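You operate a simulated robot arm through the tools that you are given. There is no shell and no other tool.

You are at the controls of a simulated robot arm. One attempt, no reset.

## Task
Damp the pad, wipe off the faulty wet print and stack that keyboard.
Fine: damp it on the can of water-based cleaner; the sound wet print is not touched; the pad ends on the side board. Set down upright: grey wiping pad.

The check looks at the end state, three seconds after you hand in, the way a careful person would. Anything else that was tipped, shoved, dropped, spilled or broken makes it a failure.

## Robot
A 7-joint arm with a two-finger parallel gripper, fixed in place. Base frame: the origin is at the foot of the arm, x ahead of it, y to its left, z up. Readings come in m, degrees, newtons and seconds.
Its first joint turns from -166.0 to 166.0 degrees. Payload 4.4 kg.
The tool frame sits at the grasp point between the pads (the TCP): z along the fingers, y along the line on which they close. The tips reach 0.023 m beyond it. Largest opening 0.094 m; finger width 0.038, thickness 0.01; the body of the gripper, 0.054 by 0.096 m, starts 0.039 m behind the TCP.
Orientation is that of the tool frame in the base frame, as [roll, pitch, yaw] about the fixed x, y, z axes, in that order (R = Rz(yaw) Ry(pitch) Rx(roll)). With the fingers straight down and closing along the base's y, the tool's x points along the base's -x, its y along +y and its z along -z.

## Interface
- The arm moves only by the tool send_rows. Its argument "series" is a list of rows, each a list of 7 numbers: the opening, from 0 (shut) to 1 (fully open), then the shift along the tool's x, y, z in units of 50 mm (1.0 is 50 mm), then the turn, a rotation vector about the tool's x, y, z in units of 6 degrees (1.0 is 6 degrees). In form: [[claw, x, y, z, rx, ry, rz], ...]. A call has 1 to 20 rows; each row shifts and turns the commanded pose from where the row before left it, along the tool's axes as they then stand. A call with a number of a shift or a turn outside -1 to 1 is refused whole. Rows are played at 5 a second. More than 0.05 m and 8.6 degrees between two rows, or a gripper value outside its range, and nothing of the call is played. Where a pose cannot be reached the arm comes as near as it can. A force on the tool above 40 N (or 10 N above the force at the start of the call, whichever is more), or a blocked arm, ends the call early, and 0.2 s more pass. Each finger travels about 0.072 m/s and halts on what it meets, pressing with about 43 N; the grip force reading is that of the motor and also rises with nothing between the fingers. The clock runs only during rows and for 0.2 s after the last one: add rows that do not move to give the fingers time. The reply holds the time, the measured pose of the TCP, the force on the tool along the base axes, the opening and the grip force, in the units named above and with some noise, with the torque about the TCP (base axes, N m) and any sound that the robot's microphone picked up.
- Cameras (640 x 400 px; columns grow to the right, rows downward): "scene" is fixed at [0.3993, 0.6489, 1.4364]; the picture's right is [-0.34, -0.94, 0.00], its down [-0.74, 0.27, -0.62] and it looks along [0.58, -0.21, -0.78] (base axes); focal length 232 px, centre (320, 200). "wrist" rides on the gripper at [0.086, 0.016, -0.074] in the tool frame; the picture's right is [-0.18, 0.98, 0.00], its down [-0.58, -0.11, -0.81] and it looks along [-0.79, -0.15, 0.59] (tool axes); focal length 243 px, centre (320, 200). There is no depth. A picture from a camera that has moved, and an enlarged one, comes with that camera's place and axes in the base frame and with its lens.
- snapshot(camera): a new picture of that camera. No time passes.
- enlarge(camera, box): a new picture of the part [left, top, right, bottom] of that camera's present view, enlarged. No time passes.
- hand_in(): hands the job in; it is judged then, once.

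Nothing tells you positions but the pictures and the camera data. Unless the task says otherwise, let go and move clear before handing in.

The tools are called after ">>>" as a command line: name --pt "numbers of a row" for each row, then --argument value for the rest, lists and objects as JSON in quotes. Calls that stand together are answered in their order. send_rows: Moves the arm, as the interface text tells. Its arguments: {"type":"object","properties":{"series":{"type":"array","items":{"type":"array","items":{"type":"number"}}}},"required":["series"]} The other tools are called the same way: snapshot (camera) takes a picture; enlarge (camera, box) takes an enlarged picture of a part of a camera's view; hand_in () hands the job in.

At the start:

```text
clock: 0.0
eef_pos: [0.7902, 0.2223, 1.1692]
tool_rot: [180.0, 0.0, 180.0]
wrist_force: [-0.7, -0.4, -0.2]
wrist_torque: [0.0, -0.01, -0.01]
grip_width: 0.0941
grip_force: 0.1
```

scene: 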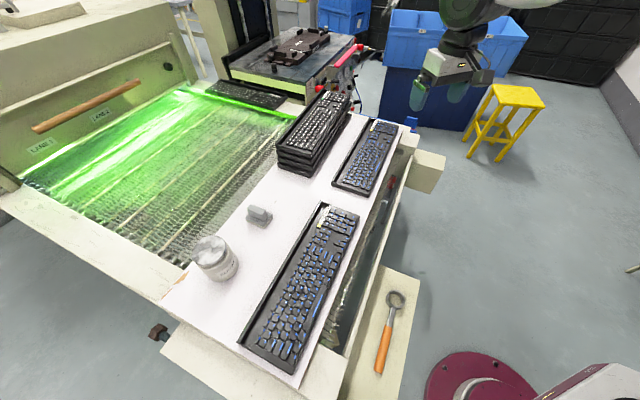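
wrist: 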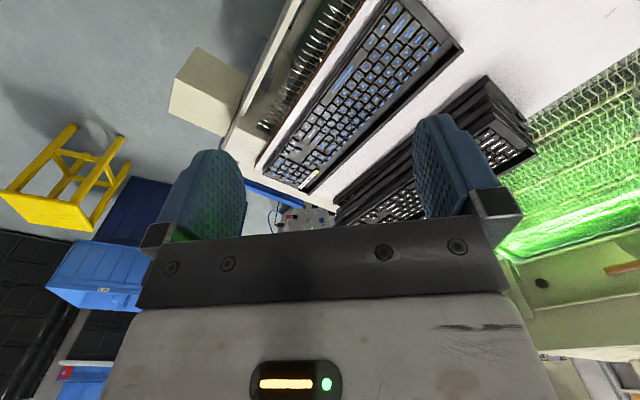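

I see a side board with a can, a small grey pad, a stack of keyboards and two keyboards with wet (blue) prints. I'll look closer before moving anything.

>>> enlarge --camera "scene" --box '[150, 180, 310, 300]'

>>> enlarge --camera "scene" --box '[230, 190, 370, 390]'

>>> enlarge --camera "scene" --box '[260, 80, 420, 200]'

>>> enlarge --camera "scene" --box '[290, 240, 470, 400]'

>>> enlarge --camera "wrist" --box '[240, 0, 540, 240]'

```text
3.33 times, centred on (230, 240) of scene
camera zoom: at [0.3993, 0.6489, 1.4364], right [-0.34, -0.94, 0.0], down [-0.74, 0.27, -0.62], along [0.58, -0.21, -0.78], focal length 773 px, centre (620, 67)
```

zoom: 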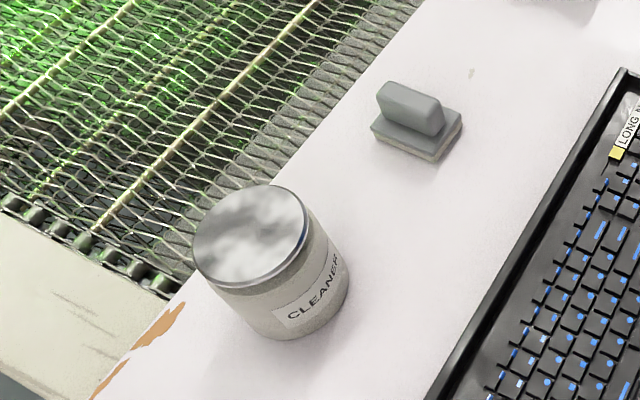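

```text
2.00 times, centred on (300, 290) of scene
camera zoom: at [0.3993, 0.6489, 1.4364], right [-0.34, -0.94, 0.0], down [-0.74, 0.27, -0.62], along [0.58, -0.21, -0.78], focal length 464 px, centre (360, 20)
```

zoom: 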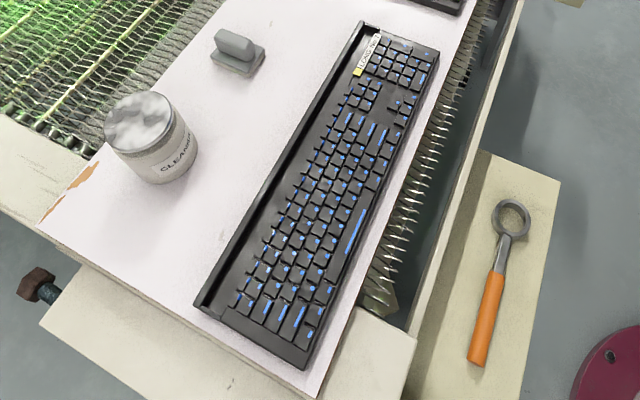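

```text
3.33 times, centred on (340, 140) of scene
camera zoom: at [0.3993, 0.6489, 1.4364], right [-0.34, -0.94, 0.0], down [-0.74, 0.27, -0.62], along [0.58, -0.21, -0.78], focal length 773 px, centre (253, 400)
```

zoom: 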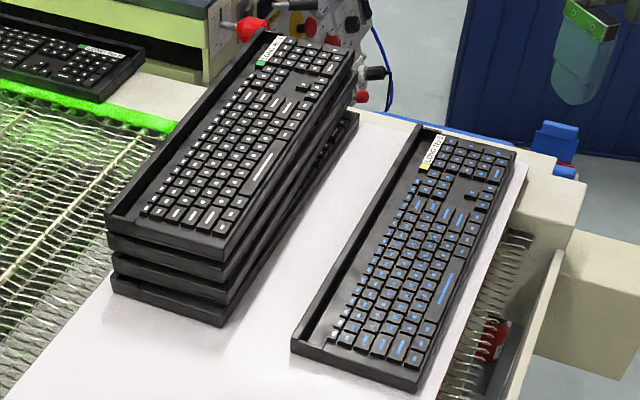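

```text
2.50 times, centred on (380, 320) of scene
camera zoom: at [0.3993, 0.6489, 1.4364], right [-0.34, -0.94, 0.0], down [-0.74, 0.27, -0.62], along [0.58, -0.21, -0.78], focal length 580 px, centre (170, -100)
```

zoom: 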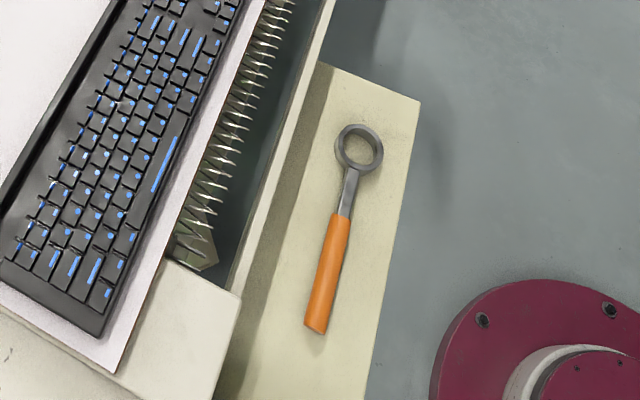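

```text
1.67 times, centred on (390, 120) of wrist
camera zoom: at [0.7038, 0.2382, 1.244], right [0.18, 0.98, 0.0], down [0.58, -0.11, 0.81], along [0.79, -0.15, -0.59], focal length 404 px, centre (203, 333)
```

zoom: 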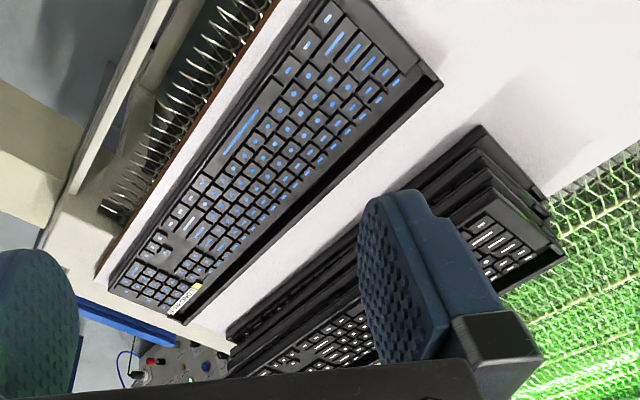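

The board carries a plunger-style CLEANER can, the grey pad, a stack of 4 printed keyboards and two keyboards with blue wet prints. By triangulation the board top is at about z=0.83. First I pull the arm back and turn it toward the board to look more closely.

>>> send_rows --pt "1 0.85 0.45 0 0 0 0" --pt "1 0.85 0.45 0 0 0 0" --pt "1 0.85 0.45 0 0 0 0" --pt "1 0.85 0.45 0 0 0 0" --pt "1 0.85 0.45 0 0 0 0" --pt "1 0.85 0.45 0 0 0 0" --pt "1 0.85 0.45 0 0 0 0" --pt "1 0.85 0.45 0 0 0 0" --pt "1 0 0 0 0 0 -1" --pt "1 0 0 0 0 0 -1" --pt "1 0 0 0 0 0 -1" --pt "1 0 0 0 0 0 -1" --pt "1 0 0 0 0 0 -1" --pt "1 0 0 0 0 0 -1" --pt "1 0 0 0 0 0 -1" --pt "1 0 0 0 0 0 0"

>>> snapshot --camera "wrist"

>>> snapshot --camera "scene"

```text
clock: 3.4
eef_pos: [0.4512, 0.401, 1.1681]
tool_rot: [179.9, 0.0, -137.9]
wrist_force: [0.2, 0.6, -0.8]
wrist_torque: [-0.02, 0.0, 0.0]
grip_width: 0.094
grip_force: 0.0
```

```text
taken
camera wrist: at [0.3751, 0.3558, 1.244], right [-0.52, 0.85, 0.0], down [0.5, 0.31, 0.81], along [0.69, 0.42, -0.59], focal length 243 px, centre (320, 200)
```

wrist: 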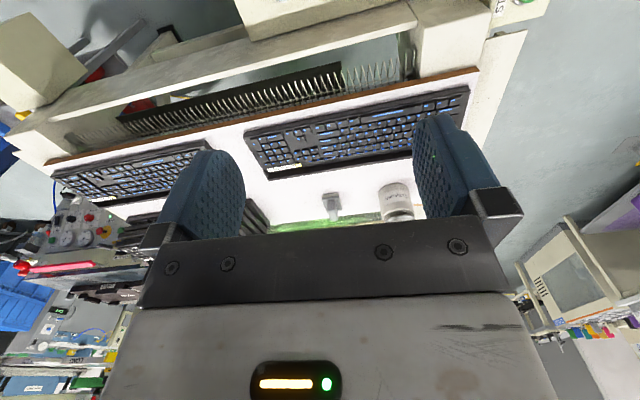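

```text
taken
```

scene: 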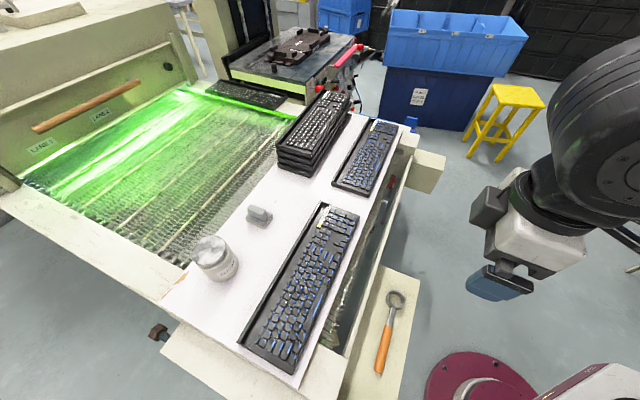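

The view now covers both wet keyboards, the pad and the can. I'll enlarge the prints and labels.

>>> enlarge --camera "wrist" --box '[240, 80, 480, 180]'

>>> enlarge --camera "wrist" --box '[40, 130, 240, 260]'

>>> enlarge --camera "wrist" --box '[290, 160, 430, 240]'

>>> enlarge --camera "scene" --box '[280, 200, 370, 280]'

>>> enlarge --camera "scene" --box '[330, 110, 410, 200]'

>>> enlarge --camera "scene" --box '[270, 80, 360, 190]'

```text
2.67 times, centred on (360, 130) of wrist
camera zoom: at [0.3751, 0.3558, 1.244], right [-0.52, 0.85, 0.0], down [0.5, 0.31, 0.81], along [0.69, 0.42, -0.59], focal length 647 px, centre (213, 387)
```

zoom: 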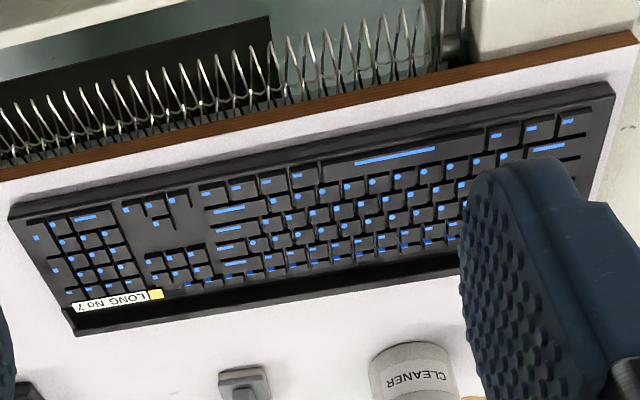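

```text
3.08 times, centred on (140, 195) of wrist
camera zoom: at [0.3751, 0.3558, 1.244], right [-0.52, 0.85, 0.0], down [0.5, 0.31, 0.81], along [0.69, 0.42, -0.59], focal length 746 px, centre (874, 215)
```

zoom: 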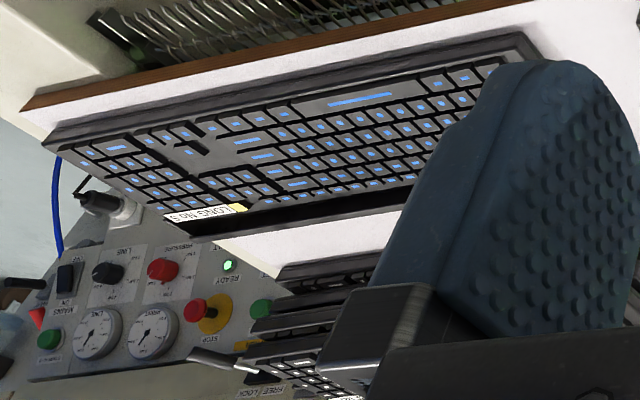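

```text
4.57 times, centred on (360, 200) of wrist
camera zoom: at [0.3751, 0.3558, 1.244], right [-0.52, 0.85, 0.0], down [0.5, 0.31, 0.81], along [0.69, 0.42, -0.59], focal length 1109 px, centre (137, 200)
```

zoom: 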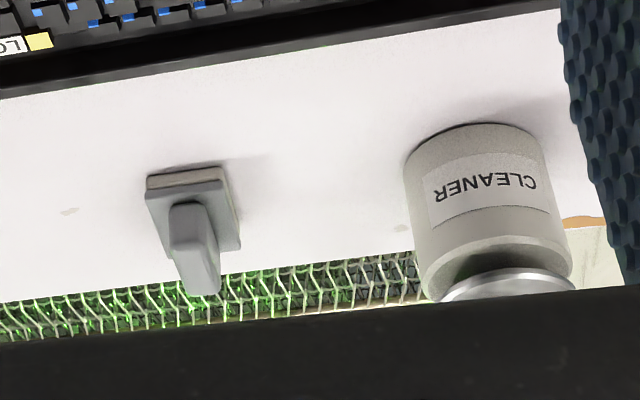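

```text
5.00 times, centred on (325, 240) of scene
camera zoom: at [0.3993, 0.6489, 1.4364], right [-0.34, -0.94, 0.0], down [-0.74, 0.27, -0.62], along [0.58, -0.21, -0.78], focal length 1160 px, centre (295, 0)
```

zoom: 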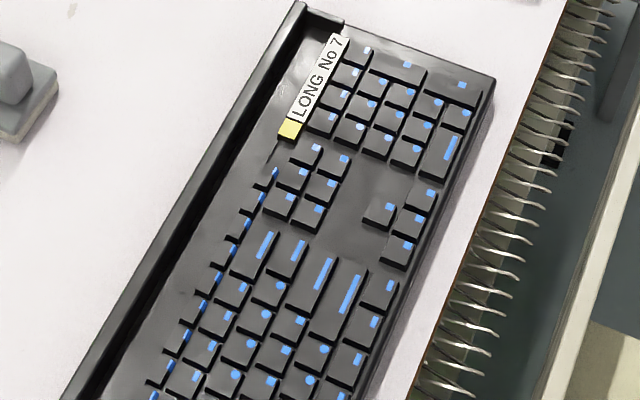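

```text
4.44 times, centred on (370, 155) of scene
camera zoom: at [0.3993, 0.6489, 1.4364], right [-0.34, -0.94, 0.0], down [-0.74, 0.27, -0.62], along [0.58, -0.21, -0.78], focal length 1031 px, centre (98, 400)
```

zoom: 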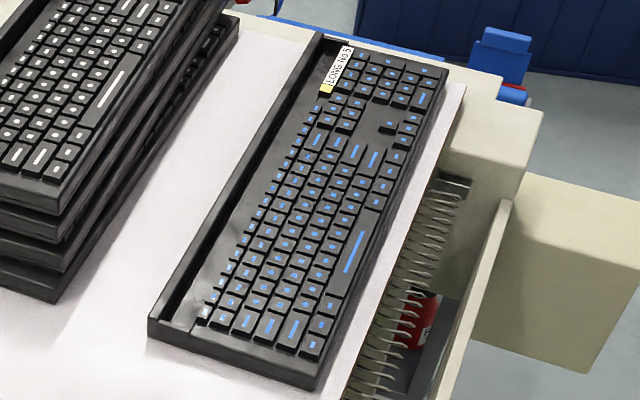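

```text
3.64 times, centred on (315, 135) of scene
camera zoom: at [0.3993, 0.6489, 1.4364], right [-0.34, -0.94, 0.0], down [-0.74, 0.27, -0.62], along [0.58, -0.21, -0.78], focal length 844 px, centre (338, 436)
```

zoom: 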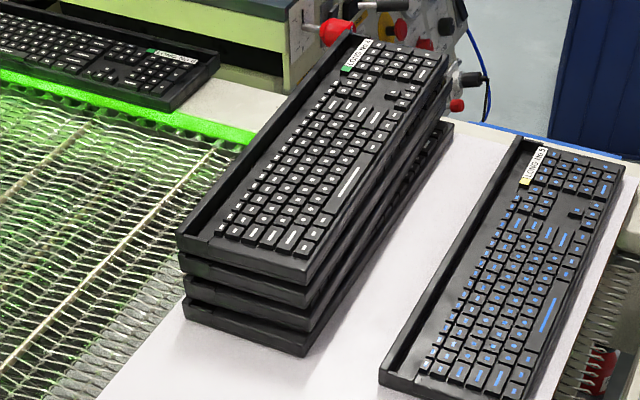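

No 7 (near) has its legends shifted off the keys, so it is the faulty one. No 5 (far) is well centred and must not be touched. The pad, can and stack look far out, so I'll test the arm's real reach in free air.

>>> send_rows --pt "1 -1 0 0 0 0 0" --pt "1 -1 0 0 0 0 0" --pt "1 -1 0 0 0 0 0" --pt "1 -1 0 0 0 0 0" --pt "1 -1 0 0 0 0 0" --pt "1 -1 0 0 0 0 0" --pt "1 -1 0 0 0 0 0" --pt "1 -1 0 0 0 0 0" --pt "1 0 0 0 0 0 0"

>>> snapshot --camera "wrist"

>>> snapshot --camera "scene"

```text
clock: 5.4
eef_pos: [0.7493, 0.6703, 1.1696]
tool_rot: [180.0, 0.0, -138.0]
wrist_force: [0.3, -0.1, 0.6]
wrist_torque: [-0.02, 0.0, -0.01]
grip_width: 0.0941
grip_force: 0.1
```

```text
taken
camera wrist: at [0.6733, 0.6244, 1.245], right [-0.52, 0.85, 0.0], down [0.51, 0.31, 0.81], along [0.69, 0.42, -0.59], focal length 243 px, centre (320, 200)
```

wrist: 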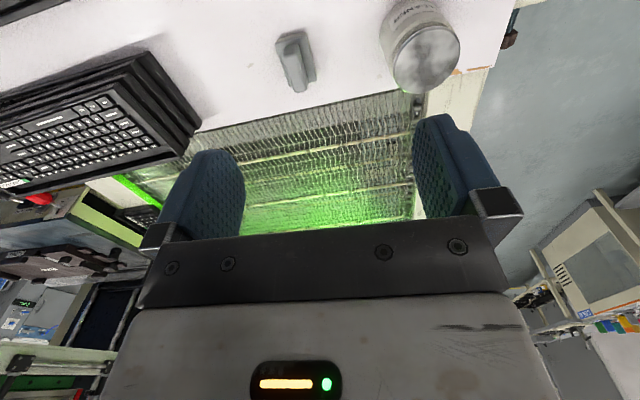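

```text
taken
```

scene: 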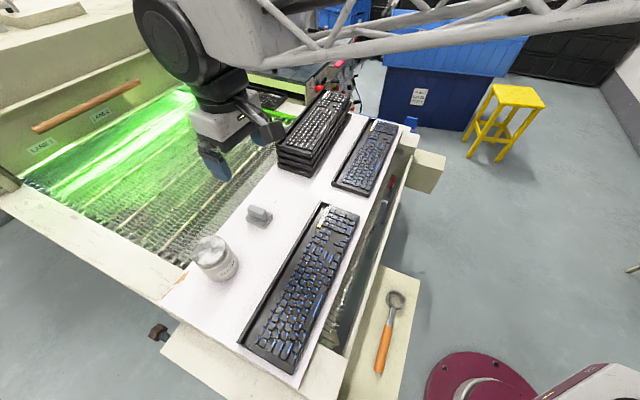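

The arm reaches 1.0 m easily, so I'll keep extending in free air to find the limit.

>>> send_rows --pt "1 -1 0 0 0 0 0" --pt "1 -1 0 0 0 0 0" --pt "1 -1 0 0 0 0 0" --pt "1 -1 0 0 0 0 0" --pt "1 -1 0 0 0 0 0" --pt "1 0 0 0 0 0 0" --pt "1 0 0 0 0 0 0"

```text
clock: 7.0
eef_pos: [0.9262, 0.8299, 1.1623]
tool_rot: [-180.0, -0.1, -138.0]
wrist_force: [0.0, 0.3, -0.8]
wrist_torque: [-0.02, 0.0, 0.0]
grip_width: 0.0941
grip_force: 0.1
out of reach, approached as far as the arm can: row 5
```

The limit is about 1.24 m at z=1.16. Now I'll check the reach lower down.

>>> send_rows --pt "1 1 0 0 0 0 0" --pt "1 1 0 0 0 0 0" --pt "1 1 0 0 0 0 0" --pt "1 1 0 0 0 0 0" --pt "1 0 0 1 0 0 0" --pt "1 0 0 1 0 0 0" --pt "1 0 0 1 0 0 0" --pt "1 0 0 0.7 0 0 0" --pt "1 0 0 0 0 0 0"

>>> snapshot --camera "wrist"

```text
clock: 9.0
eef_pos: [0.7769, 0.6973, 0.9801]
tool_rot: [-179.9, 0.1, -138.0]
wrist_force: [0.6, -0.1, -0.6]
wrist_torque: [0.01, 0.01, 0.01]
grip_width: 0.0936
grip_force: 0.1
```

```text
taken
camera wrist: at [0.7013, 0.6506, 1.056], right [-0.52, 0.85, 0.0], down [0.5, 0.31, 0.81], along [0.69, 0.42, -0.59], focal length 243 px, centre (320, 200)
```

wrist: 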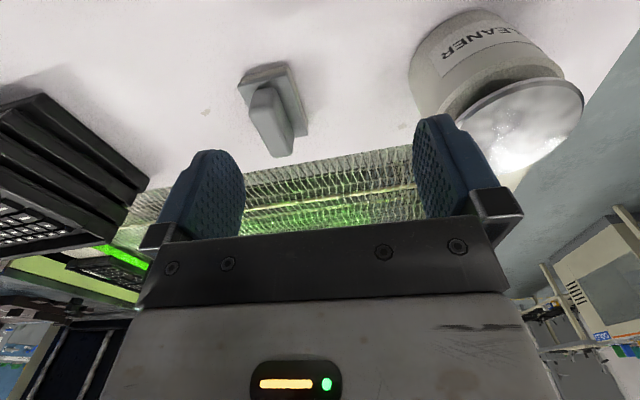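

The commanded pose clips cleanly at the reach limit. Next I'll locate the pad and can precisely from here.

>>> enlarge --camera "wrist" --box '[200, 40, 360, 170]'

>>> enlarge --camera "wrist" --box '[400, 0, 600, 180]'

>>> enlarge --camera "scene" --box '[230, 190, 290, 240]'

>>> enlarge --camera "scene" --box '[180, 225, 250, 295]'

```text
3.08 times, centred on (280, 105) of wrist
camera zoom: at [0.7013, 0.6506, 1.056], right [-0.52, 0.85, 0.0], down [0.5, 0.31, 0.81], along [0.69, 0.42, -0.59], focal length 746 px, centre (443, 492)
```

zoom: 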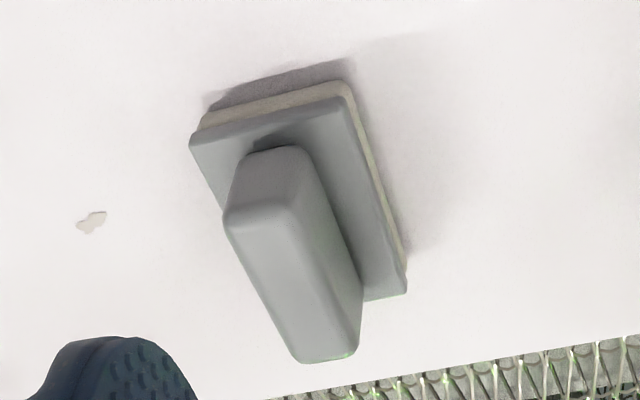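

```text
2.22 times, centred on (500, 90) of wrist
camera zoom: at [0.7013, 0.6506, 1.056], right [-0.52, 0.85, 0.0], down [0.5, 0.31, 0.81], along [0.69, 0.42, -0.59], focal length 539 px, centre (-80, 444)
```

zoom: 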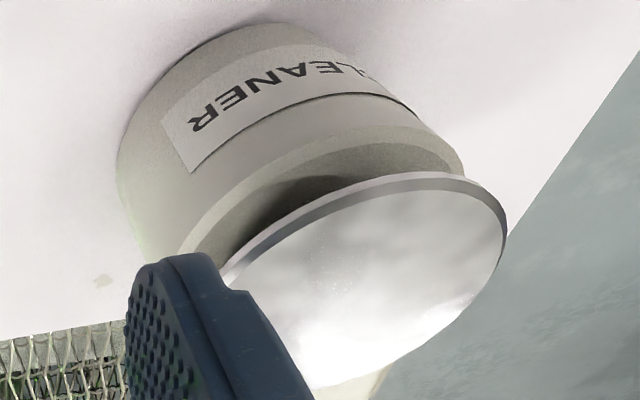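

```text
8.00 times, centred on (260, 215) of scene
camera zoom: at [0.3993, 0.6489, 1.4364], right [-0.34, -0.94, 0.0], down [-0.74, 0.27, -0.62], along [0.58, -0.21, -0.78], focal length 1856 px, centre (800, 80)
```

zoom: 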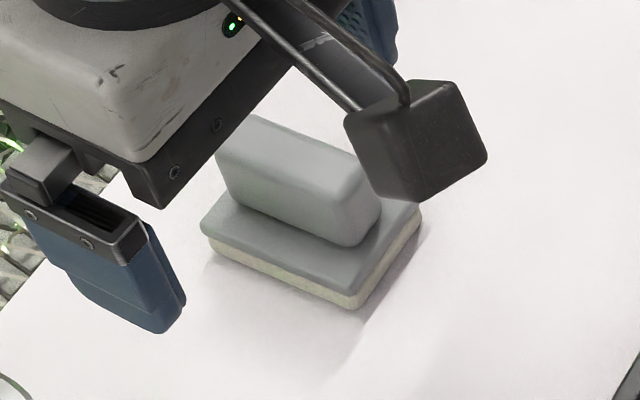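

```text
5.71 times, centred on (215, 260) of scene
camera zoom: at [0.3993, 0.6489, 1.4364], right [-0.34, -0.94, 0.0], down [-0.74, 0.27, -0.62], along [0.58, -0.21, -0.78], focal length 1326 px, centre (920, -143)
```

zoom: 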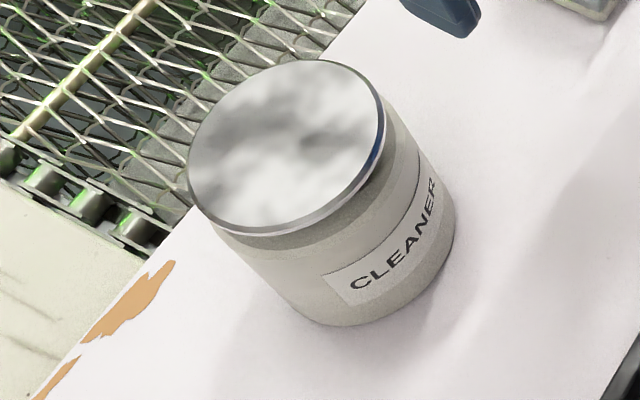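

The pad sits at about (0.856, 0.692). Its handle top is at z≈0.862 and its long axis lies about 43.6° in the base frame. I'll move above it and check.

>>> send_rows --pt "1 -0.554 -0.565 0 0 0 -0.27" --pt "1 -0.554 -0.565 0 0 0 0" --pt "1 0 0 0.9 0 0 0" --pt "1 0 0 0 0 0 0"

>>> snapshot --camera "wrist"

>>> enlarge --camera "scene" --box '[200, 160, 320, 250]'

```text
clock: 10.0
eef_pos: [0.8563, 0.6904, 0.9346]
tool_rot: [180.0, 0.0, -136.4]
wrist_force: [-0.1, -0.2, -0.2]
wrist_torque: [-0.01, 0.01, 0.02]
grip_width: 0.094
grip_force: 0.1
```

```text
taken
camera wrist: at [0.7822, 0.6437, 1.01], right [-0.54, 0.84, 0.0], down [0.5, 0.32, 0.81], along [0.68, 0.44, -0.59], focal length 243 px, centre (320, 200)
```

wrist: 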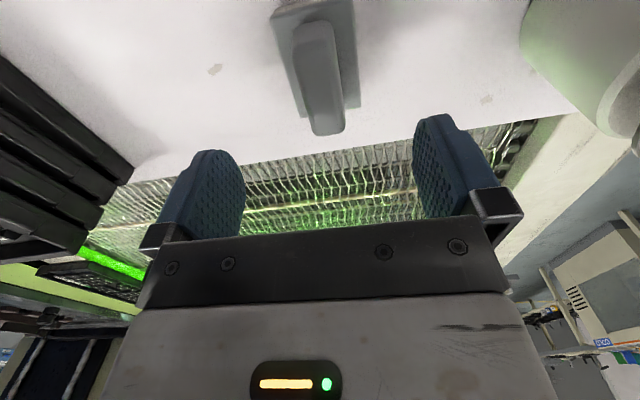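

```text
4.44 times, centred on (260, 205) of scene
camera zoom: at [0.3993, 0.6489, 1.4364], right [-0.34, -0.94, 0.0], down [-0.74, 0.27, -0.62], along [0.58, -0.21, -0.78], focal length 1031 px, centre (587, 178)
```

zoom: 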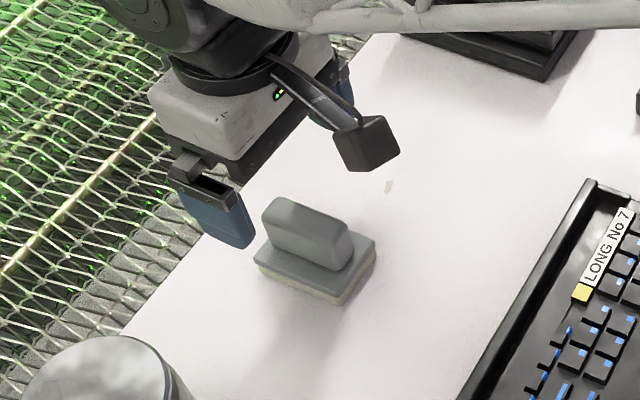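

The alignment over the handle looks good, so I'll descend and grip it.

>>> send_rows --pt "1 0 0 0.5 0 0 0" --pt "1 0 0 0.5 0 0 0" --pt "1 0 0 0.46 0 0 0" --pt "1 0 0 0 0 0 0" --pt "0.15 0 0 0 0 0 0" --pt "0.1 0 0 0 0 0 0" --pt "0.1 0 0 0 0 0 0" --pt "0.1 0 0 0 0 0 0" --pt "0.1 0 0 0 0 0 0"

>>> snapshot --camera "wrist"

>>> enlarge --camera "scene" --box '[200, 160, 320, 250]'

```text
clock: 12.0
eef_pos: [0.8567, 0.6915, 0.8613]
tool_rot: [-179.9, 0.0, -136.4]
wrist_force: [0.4, -0.3, 0.8]
wrist_torque: [0.03, 0.0, 0.02]
grip_width: 0.049
grip_force: 42.5
```

```text
taken
camera wrist: at [0.7823, 0.6436, 0.9368], right [-0.54, 0.84, 0.0], down [0.5, 0.32, 0.81], along [0.68, 0.44, -0.59], focal length 243 px, centre (320, 200)
```

wrist: 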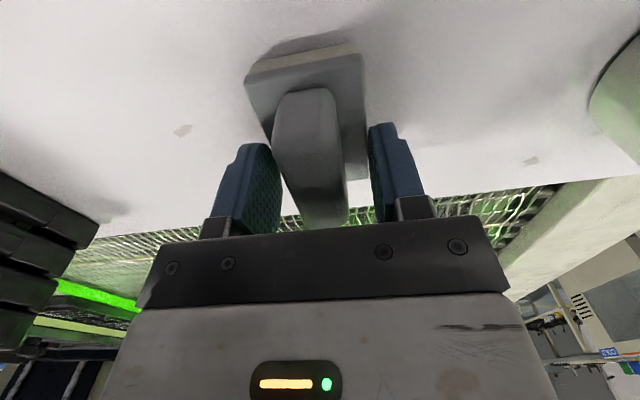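

```text
4.44 times, centred on (260, 205) of scene
camera zoom: at [0.3993, 0.6489, 1.4364], right [-0.34, -0.94, 0.0], down [-0.74, 0.27, -0.62], along [0.58, -0.21, -0.78], focal length 1031 px, centre (587, 178)
```

zoom: 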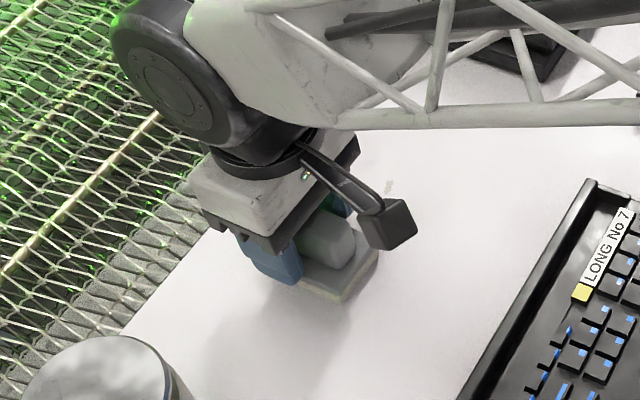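

The fingers are still closing, so I'll give them more time.

>>> send_rows --pt "0.0 0 0 0 0 0 0" --pt "0.0 0 0 0 0 0 0" --pt "0.0 0 0 0 0 0 0" --pt "0.0 0 0 0 0 0 0"

>>> snapshot --camera "wrist"

```text
clock: 13.0
eef_pos: [0.8564, 0.6907, 0.8602]
tool_rot: [180.0, 0.0, -136.4]
wrist_force: [0.4, 0.1, 0.0]
wrist_torque: [0.01, 0.01, -0.05]
grip_width: 0.049
grip_force: 43.0
```

```text
taken
camera wrist: at [0.7823, 0.6436, 0.9368], right [-0.54, 0.84, 0.0], down [0.5, 0.32, 0.81], along [0.68, 0.44, -0.59], focal length 243 px, centre (320, 200)
```

wrist: 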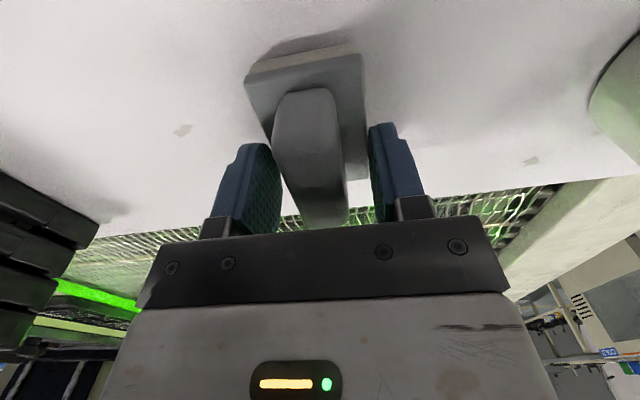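

The fingers have closed on the pad's base plate (49 mm) rather than the handle. I'll open, rise about 13 mm and grip the handle itself.

>>> send_rows --pt "0.8 0 0 0 0 0 0" --pt "0.8 0 0 0 0 0 0" --pt "0.8 0 0 -0.26 0 0 0" --pt "0.8 0 0 0 0 0 0" --pt "0 0 0 0 0 0 0" --pt "0 0 0 0 0 0 0" --pt "0 0 0 0 0 0 0" --pt "0 0 0 0 0 0 0" --pt "0 0 0 0 0 0 0"

>>> snapshot --camera "wrist"

>>> enlarge --camera "scene" --box '[220, 180, 290, 240]'

```text
clock: 15.0
eef_pos: [0.8574, 0.6911, 0.8738]
tool_rot: [-180.0, 0.0, -136.4]
wrist_force: [0.0, -0.3, 0.8]
wrist_torque: [-0.02, 0.05, -0.01]
grip_width: 0.0233
grip_force: 42.7
```

```text
taken
camera wrist: at [0.7822, 0.6436, 0.9498], right [-0.54, 0.84, 0.0], down [0.5, 0.32, 0.81], along [0.68, 0.44, -0.59], focal length 243 px, centre (320, 200)
```

wrist: 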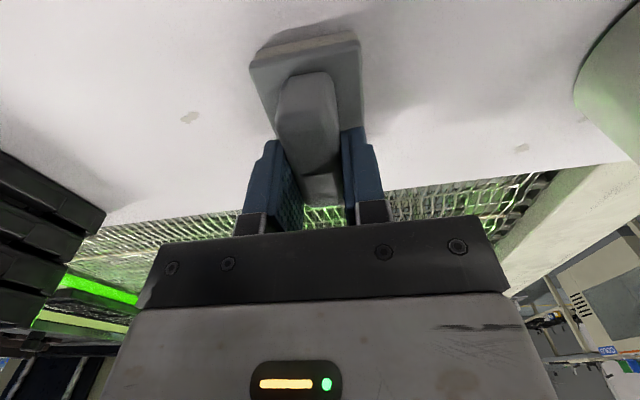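

```text
6.67 times, centred on (255, 210) of scene
camera zoom: at [0.3993, 0.6489, 1.4364], right [-0.34, -0.94, 0.0], down [-0.74, 0.27, -0.62], along [0.58, -0.21, -0.78], focal length 1547 px, centre (753, 133)
```

zoom: 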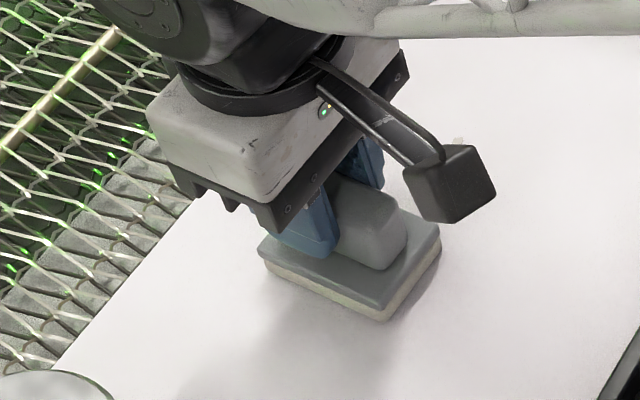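

The handle is gripped (23 mm). I'll lift the pad clear and relocate the can's dish from a better view.

>>> send_rows --pt "0 0 0 -0.3 0 0 0" --pt "0 0 0 -1 0 0 0" --pt "0 0 0 -1 0 0 0" --pt "0 0 0 -1 0 0 0" --pt "0 1 0 0 0 0 0" --pt "0 1 0 0 0 0 0" --pt "0 0 0 0 0 0 0"

>>> snapshot --camera "wrist"

>>> enlarge --camera "scene" --box '[160, 160, 320, 300]'

```text
clock: 16.6
eef_pos: [0.7838, 0.6232, 1.0415]
tool_rot: [-180.0, 0.0, -136.4]
wrist_force: [0.1, -0.4, -0.1]
wrist_torque: [0.01, 0.02, -0.05]
grip_width: 0.0232
grip_force: 43.3
```

```text
taken
camera wrist: at [0.7095, 0.5747, 1.1168], right [-0.54, 0.84, 0.0], down [0.5, 0.32, 0.81], along [0.68, 0.44, -0.59], focal length 243 px, centre (320, 200)
```

wrist: 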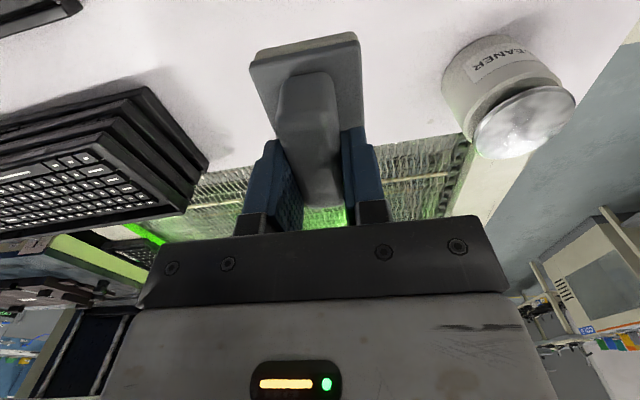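

```text
2.86 times, centred on (240, 230) of scene
camera zoom: at [0.3993, 0.6489, 1.4364], right [-0.34, -0.94, 0.0], down [-0.74, 0.27, -0.62], along [0.58, -0.21, -0.78], focal length 663 px, centre (549, 114)
```

zoom: 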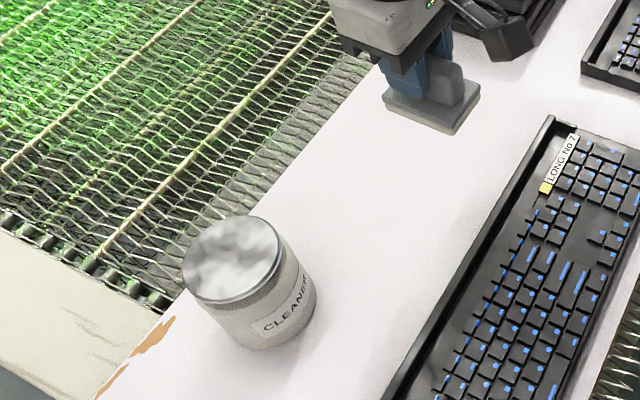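

The dish centre triangulates to (0.7255, 0.8185, 0.918). I'll carry the pad over it and come down toward contact.

>>> send_rows --pt "0 -0.4 0.724 0 0 0 0" --pt "0 -0.4 0.724 0 0 0 0" --pt "0 -0.4 0.724 0 0 0 0" --pt "0 -0.4 0.724 0 0 0 0" --pt "0 -0.4 0.724 0 0 0 0" --pt "0 0 0 0.4 0 0 0" --pt "0 0 0 0.4 0 0 0" --pt "0 0 0 0 0 0 0"

>>> enlarge --camera "scene" --box '[160, 190, 280, 290]'

>>> snapshot --camera "wrist"

```text
clock: 18.4
eef_pos: [0.7324, 0.8219, 0.9995]
tool_rot: [180.0, 0.0, -136.4]
wrist_force: [-0.2, -0.4, -0.6]
wrist_torque: [0.01, 0.0, -0.02]
grip_width: 0.0229
grip_force: 42.5
```

```text
4.00 times, centred on (220, 240) of scene
camera zoom: at [0.3993, 0.6489, 1.4364], right [-0.34, -0.94, 0.0], down [-0.74, 0.27, -0.62], along [0.58, -0.21, -0.78], focal length 928 px, centre (720, 40)
```

zoom: 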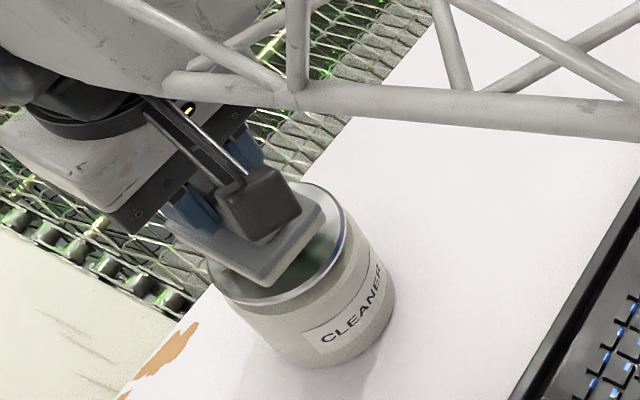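

```text
taken
camera wrist: at [0.6568, 0.775, 1.0748], right [-0.54, 0.84, 0.0], down [0.5, 0.32, 0.81], along [0.68, 0.44, -0.59], focal length 243 px, centre (320, 200)
```

wrist: 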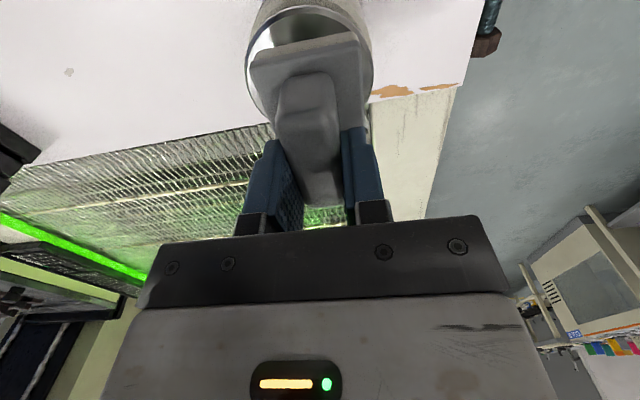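

The pad is centred over the dish. I'll lower it gently and watch the force.

>>> send_rows --pt "0 0 0 0.1 0 0 0" --pt "0 0 0 0.1 0 0 0" --pt "0 0 0 0.08 0 0 0" --pt "0 0 0 0.08 0 0 0" --pt "0 0 0 0 0 0 0"

>>> enlarge --camera "scene" --box '[170, 210, 270, 290]'

```text
clock: 19.6
eef_pos: [0.7302, 0.824, 0.9812]
tool_rot: [180.0, 0.0, -136.3]
wrist_force: [0.2, 0.1, -1.1]
wrist_torque: [0.01, -0.02, 0.0]
grip_width: 0.0231
grip_force: 43.7
```

```text
5.00 times, centred on (220, 250) of scene
camera zoom: at [0.3993, 0.6489, 1.4364], right [-0.34, -0.94, 0.0], down [-0.74, 0.27, -0.62], along [0.58, -0.21, -0.78], focal length 1160 px, centre (820, -50)
```

zoom: 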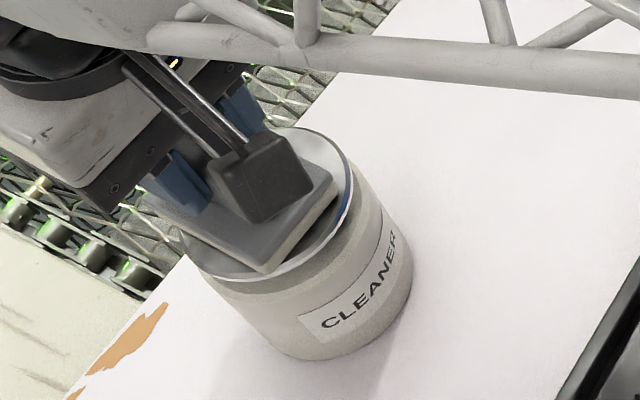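

The pad is nearly at contact. I'll nudge it about 4 mm outward and continue down in small steps.

>>> send_rows --pt "0 -0.09 0 0 0 0 0" --pt "0 0 0 0.05 0 0 0" --pt "0 0 0 0.05 0 0 0" --pt "0 0 0 0 0 0 0"

```text
clock: 20.6
eef_pos: [0.7346, 0.8259, 0.976]
tool_rot: [-180.0, 0.1, -136.3]
wrist_force: [0.5, -0.9, 0.2]
wrist_torque: [-0.05, -0.02, -0.03]
grip_width: 0.0231
grip_force: 42.8
```

>>> send_rows --pt "0 0 0 0.05 0 0 0" --pt "0 0 0 0.05 0 0 0" --pt "0 0 0 0 0 0 0"

>>> enlarge --camera "scene" --box '[170, 210, 270, 290]'

```text
clock: 21.4
eef_pos: [0.7358, 0.8274, 0.9721]
tool_rot: [-180.0, 0.0, -136.4]
wrist_force: [-0.6, 1.1, 3.1]
wrist_torque: [-0.02, 0.07, 0.0]
grip_width: 0.0233
grip_force: 43.8
```

```text
5.00 times, centred on (220, 250) of scene
camera zoom: at [0.3993, 0.6489, 1.4364], right [-0.34, -0.94, 0.0], down [-0.74, 0.27, -0.62], along [0.58, -0.21, -0.78], focal length 1160 px, centre (820, -50)
```

zoom: 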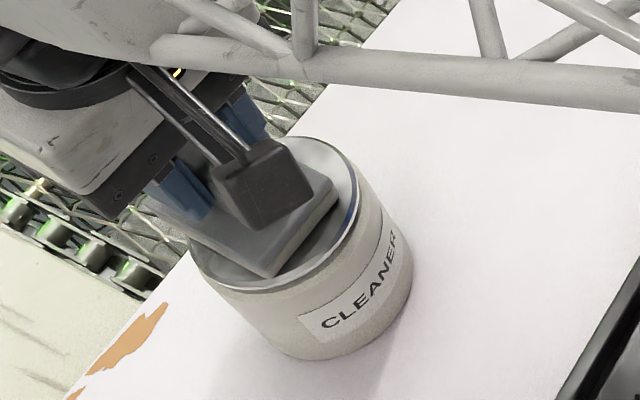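

Contact is made at 3 N and the dish is starting to depress. I'll press a little further to wet the pad.

>>> send_rows --pt "0 0 0 0.06 0 0 0" --pt "0 0 0 0.06 0 0 0" --pt "0 0 0 0 0 0 0"

>>> enlarge --camera "scene" --box '[170, 210, 270, 290]'

```text
clock: 22.2
eef_pos: [0.7352, 0.8263, 0.9689]
tool_rot: [-179.9, 0.2, -136.4]
wrist_force: [2.8, 3.3, 30.7]
wrist_torque: [0.05, -0.06, 0.01]
grip_width: 0.0236
grip_force: 43.4
```

```text
5.00 times, centred on (220, 250) of scene
camera zoom: at [0.3993, 0.6489, 1.4364], right [-0.34, -0.94, 0.0], down [-0.74, 0.27, -0.62], along [0.58, -0.21, -0.78], focal length 1160 px, centre (820, -50)
```

zoom: 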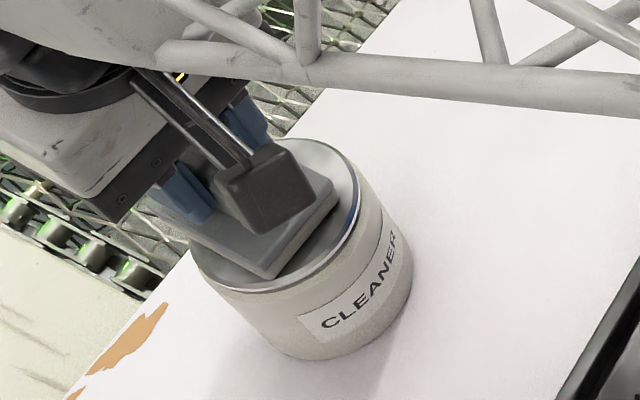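

The plunger has bottomed at about 31 N. I'll hold briefly, then lift and check that the pad is damp.

>>> send_rows --pt "0 0 0 0 0 0 0" --pt "0 0 0 0 0 0 0" --pt "0 0 0 -0.12 0 0 0" --pt "0 0 0 -0.2 0 0 0" --pt "0 0 0 -0.6 0 0 0" --pt "0 0 0 -1 0 0 0" --pt "0 0 0 0 0 0 0"

>>> enlarge --camera "scene" --box '[160, 190, 280, 290]'

>>> snapshot --camera "wrist"

```text
clock: 23.8
eef_pos: [0.7338, 0.8253, 1.0633]
tool_rot: [179.9, 0.0, -136.4]
wrist_force: [0.2, 0.7, -0.1]
wrist_torque: [0.01, -0.01, 0.03]
grip_width: 0.0229
grip_force: 42.9
```

```text
4.00 times, centred on (220, 240) of scene
camera zoom: at [0.3993, 0.6489, 1.4364], right [-0.34, -0.94, 0.0], down [-0.74, 0.27, -0.62], along [0.58, -0.21, -0.78], focal length 928 px, centre (720, 40)
```

zoom: 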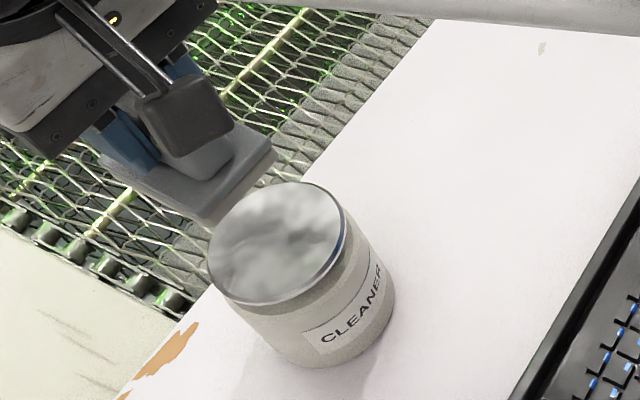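

```text
taken
camera wrist: at [0.6606, 0.778, 1.1377], right [-0.54, 0.84, 0.0], down [0.5, 0.32, 0.81], along [0.68, 0.44, -0.59], focal length 243 px, centre (320, 200)
```

wrist: 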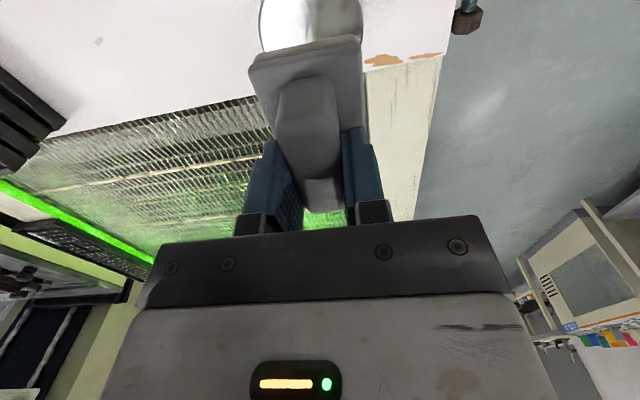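

The pad's sponge has turned darker, so it is damp. Now I'll move above the near end of keyboard No 7, aligned with its width, staying high for a check.

>>> send_rows --pt "0 0 0 0 0 0 -0.32" --pt "0 0.847 0.307 0 0 0 0" --pt "0 0.847 0.307 0 0 0 0" --pt "0 0.847 0.307 0 0 0 0" --pt "0 0.847 0.307 0 0 0 0" --pt "0 0.847 0.307 0 0 0 0" --pt "0 0.847 0.307 0 0 0 0" --pt "0 0 0 1 0 0 0" --pt "0 0 0 1 0 0 0" --pt "0 0 0 0.7 0 0 0" --pt "0 0 0 0 0 0 0"

>>> snapshot --camera "wrist"

>>> enlarge --camera "scene" --box '[220, 200, 380, 400]'

```text
clock: 26.2
eef_pos: [0.4915, 0.7091, 0.9284]
tool_rot: [179.9, 0.0, -134.5]
wrist_force: [0.0, 0.1, -1.3]
wrist_torque: [0.01, 0.02, -0.02]
grip_width: 0.0232
grip_force: 43.4
```

```text
taken
camera wrist: at [0.4181, 0.6592, 1.0029], right [-0.57, 0.82, 0.0], down [0.48, 0.34, 0.81], along [0.66, 0.46, -0.59], focal length 243 px, centre (320, 200)
```

wrist: 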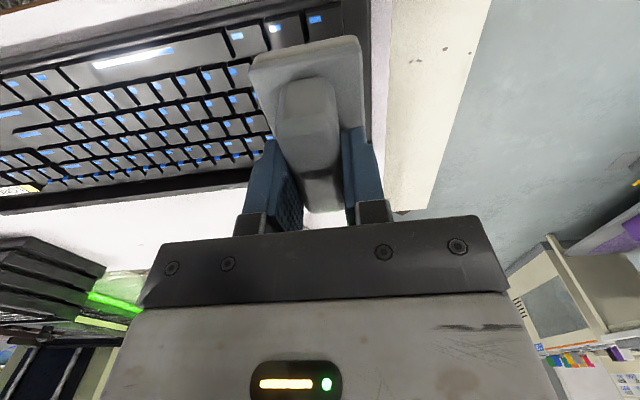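

```text
2.00 times, centred on (300, 300) of scene
camera zoom: at [0.3993, 0.6489, 1.4364], right [-0.34, -0.94, 0.0], down [-0.74, 0.27, -0.62], along [0.58, -0.21, -0.78], focal length 464 px, centre (360, 0)
```

zoom: 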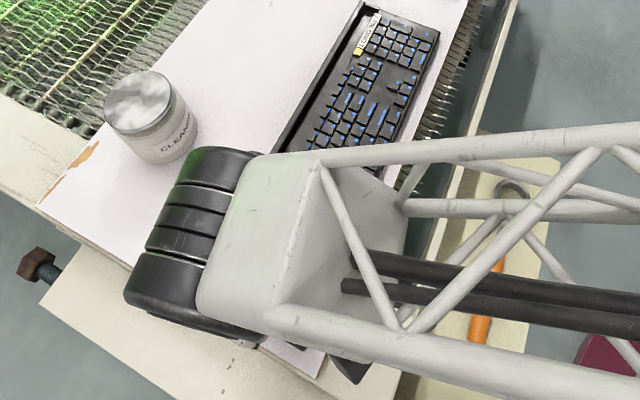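

The scene view is blocked by the arm here, so I'll rely on the wrist camera for alignment and enlarge it.

>>> enlarge --camera "wrist" --box '[200, 0, 440, 150]'

>>> enlarge --camera "wrist" --box '[0, 0, 280, 220]'

```text
2.67 times, centred on (320, 75) of wrist
camera zoom: at [0.4181, 0.6592, 1.0029], right [-0.57, 0.82, 0.0], down [0.48, 0.34, 0.81], along [0.66, 0.46, -0.59], focal length 647 px, centre (320, 533)
```

zoom: 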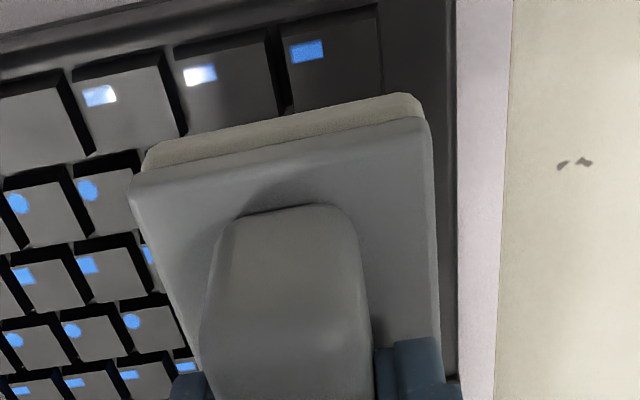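

```text
1.82 times, centred on (140, 110) of wrist
camera zoom: at [0.4181, 0.6592, 1.0029], right [-0.57, 0.82, 0.0], down [0.48, 0.34, 0.81], along [0.66, 0.46, -0.59], focal length 441 px, centre (647, 364)
```

zoom: 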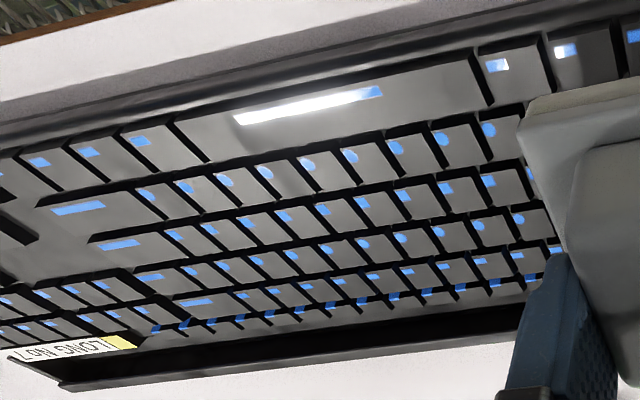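

The pad sits over the near end. I'll shift it 9 mm toward the front edge and 4 mm outward, then lower it carefully to find the key tops.

>>> send_rows --pt "0 0.18 0.08 0 0 0 0" --pt "0 0 0 0.3 0 0 0" --pt "0 0 0 0.24 0 0 0" --pt "0 0 0 0.03 0 0 0" --pt "0 0 0 0.03 0 0 0" --pt "0 0 0 0.03 0 0 0" --pt "0 0 0 0 0 0 0"

>>> enlarge --camera "wrist" --box '[200, 0, 440, 150]'

```text
clock: 27.8
eef_pos: [0.482, 0.7055, 0.8958]
tool_rot: [-179.9, 0.1, -134.5]
wrist_force: [-2.0, -1.5, 9.1]
wrist_torque: [0.1, -0.14, -0.03]
grip_width: 0.0233
grip_force: 43.0
```

```text
2.67 times, centred on (320, 75) of wrist
camera zoom: at [0.4096, 0.6552, 0.9718], right [-0.57, 0.82, 0.0], down [0.48, 0.34, 0.81], along [0.66, 0.46, -0.59], focal length 647 px, centre (320, 533)
```

zoom: 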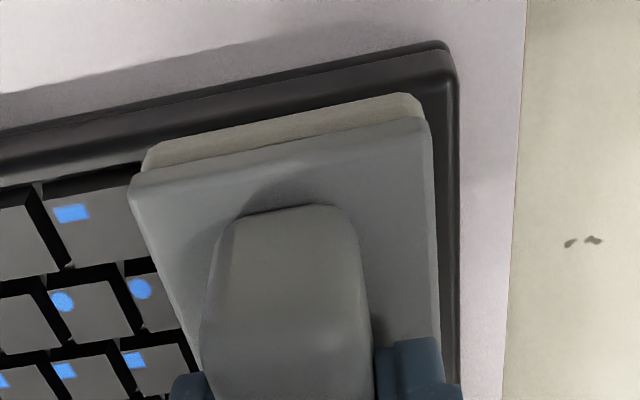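

Contact at about 9 N, which is a good wiping force. I'll wipe a short stretch toward the label end and check that the ink comes off.

>>> send_rows --pt "0 0 -0.4 0 0 0 0" --pt "0 0 -0.4 0 0 0 0" --pt "0 0 -0.4 0 0 0 0" --pt "0 0 -0.4 0 0 0 0" --pt "0 0 0 0 0 0 0"

>>> snapshot --camera "wrist"

>>> enlarge --camera "wrist" --box '[200, 0, 440, 150]'

```text
clock: 29.0
eef_pos: [0.5393, 0.6505, 0.8965]
tool_rot: [-180.0, 0.1, -134.5]
wrist_force: [-6.5, 7.4, 22.6]
wrist_torque: [0.35, -0.07, 0.07]
grip_width: 0.023
grip_force: 43.1
```

```text
taken
camera wrist: at [0.4664, 0.5998, 0.9716], right [-0.57, 0.82, 0.0], down [0.48, 0.34, 0.81], along [0.66, 0.46, -0.59], focal length 243 px, centre (320, 200)
```

wrist: 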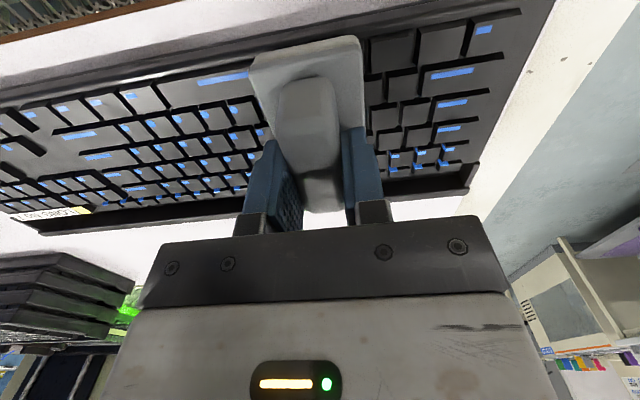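

```text
2.67 times, centred on (320, 75) of wrist
camera zoom: at [0.4664, 0.5998, 0.9716], right [-0.57, 0.82, 0.0], down [0.48, 0.34, 0.81], along [0.66, 0.46, -0.59], focal length 647 px, centre (320, 533)
```

zoom: 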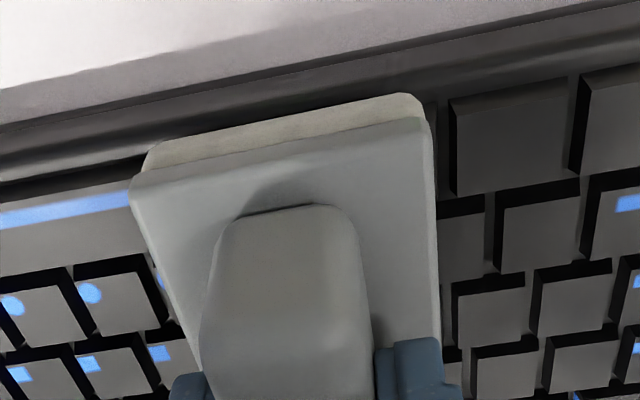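

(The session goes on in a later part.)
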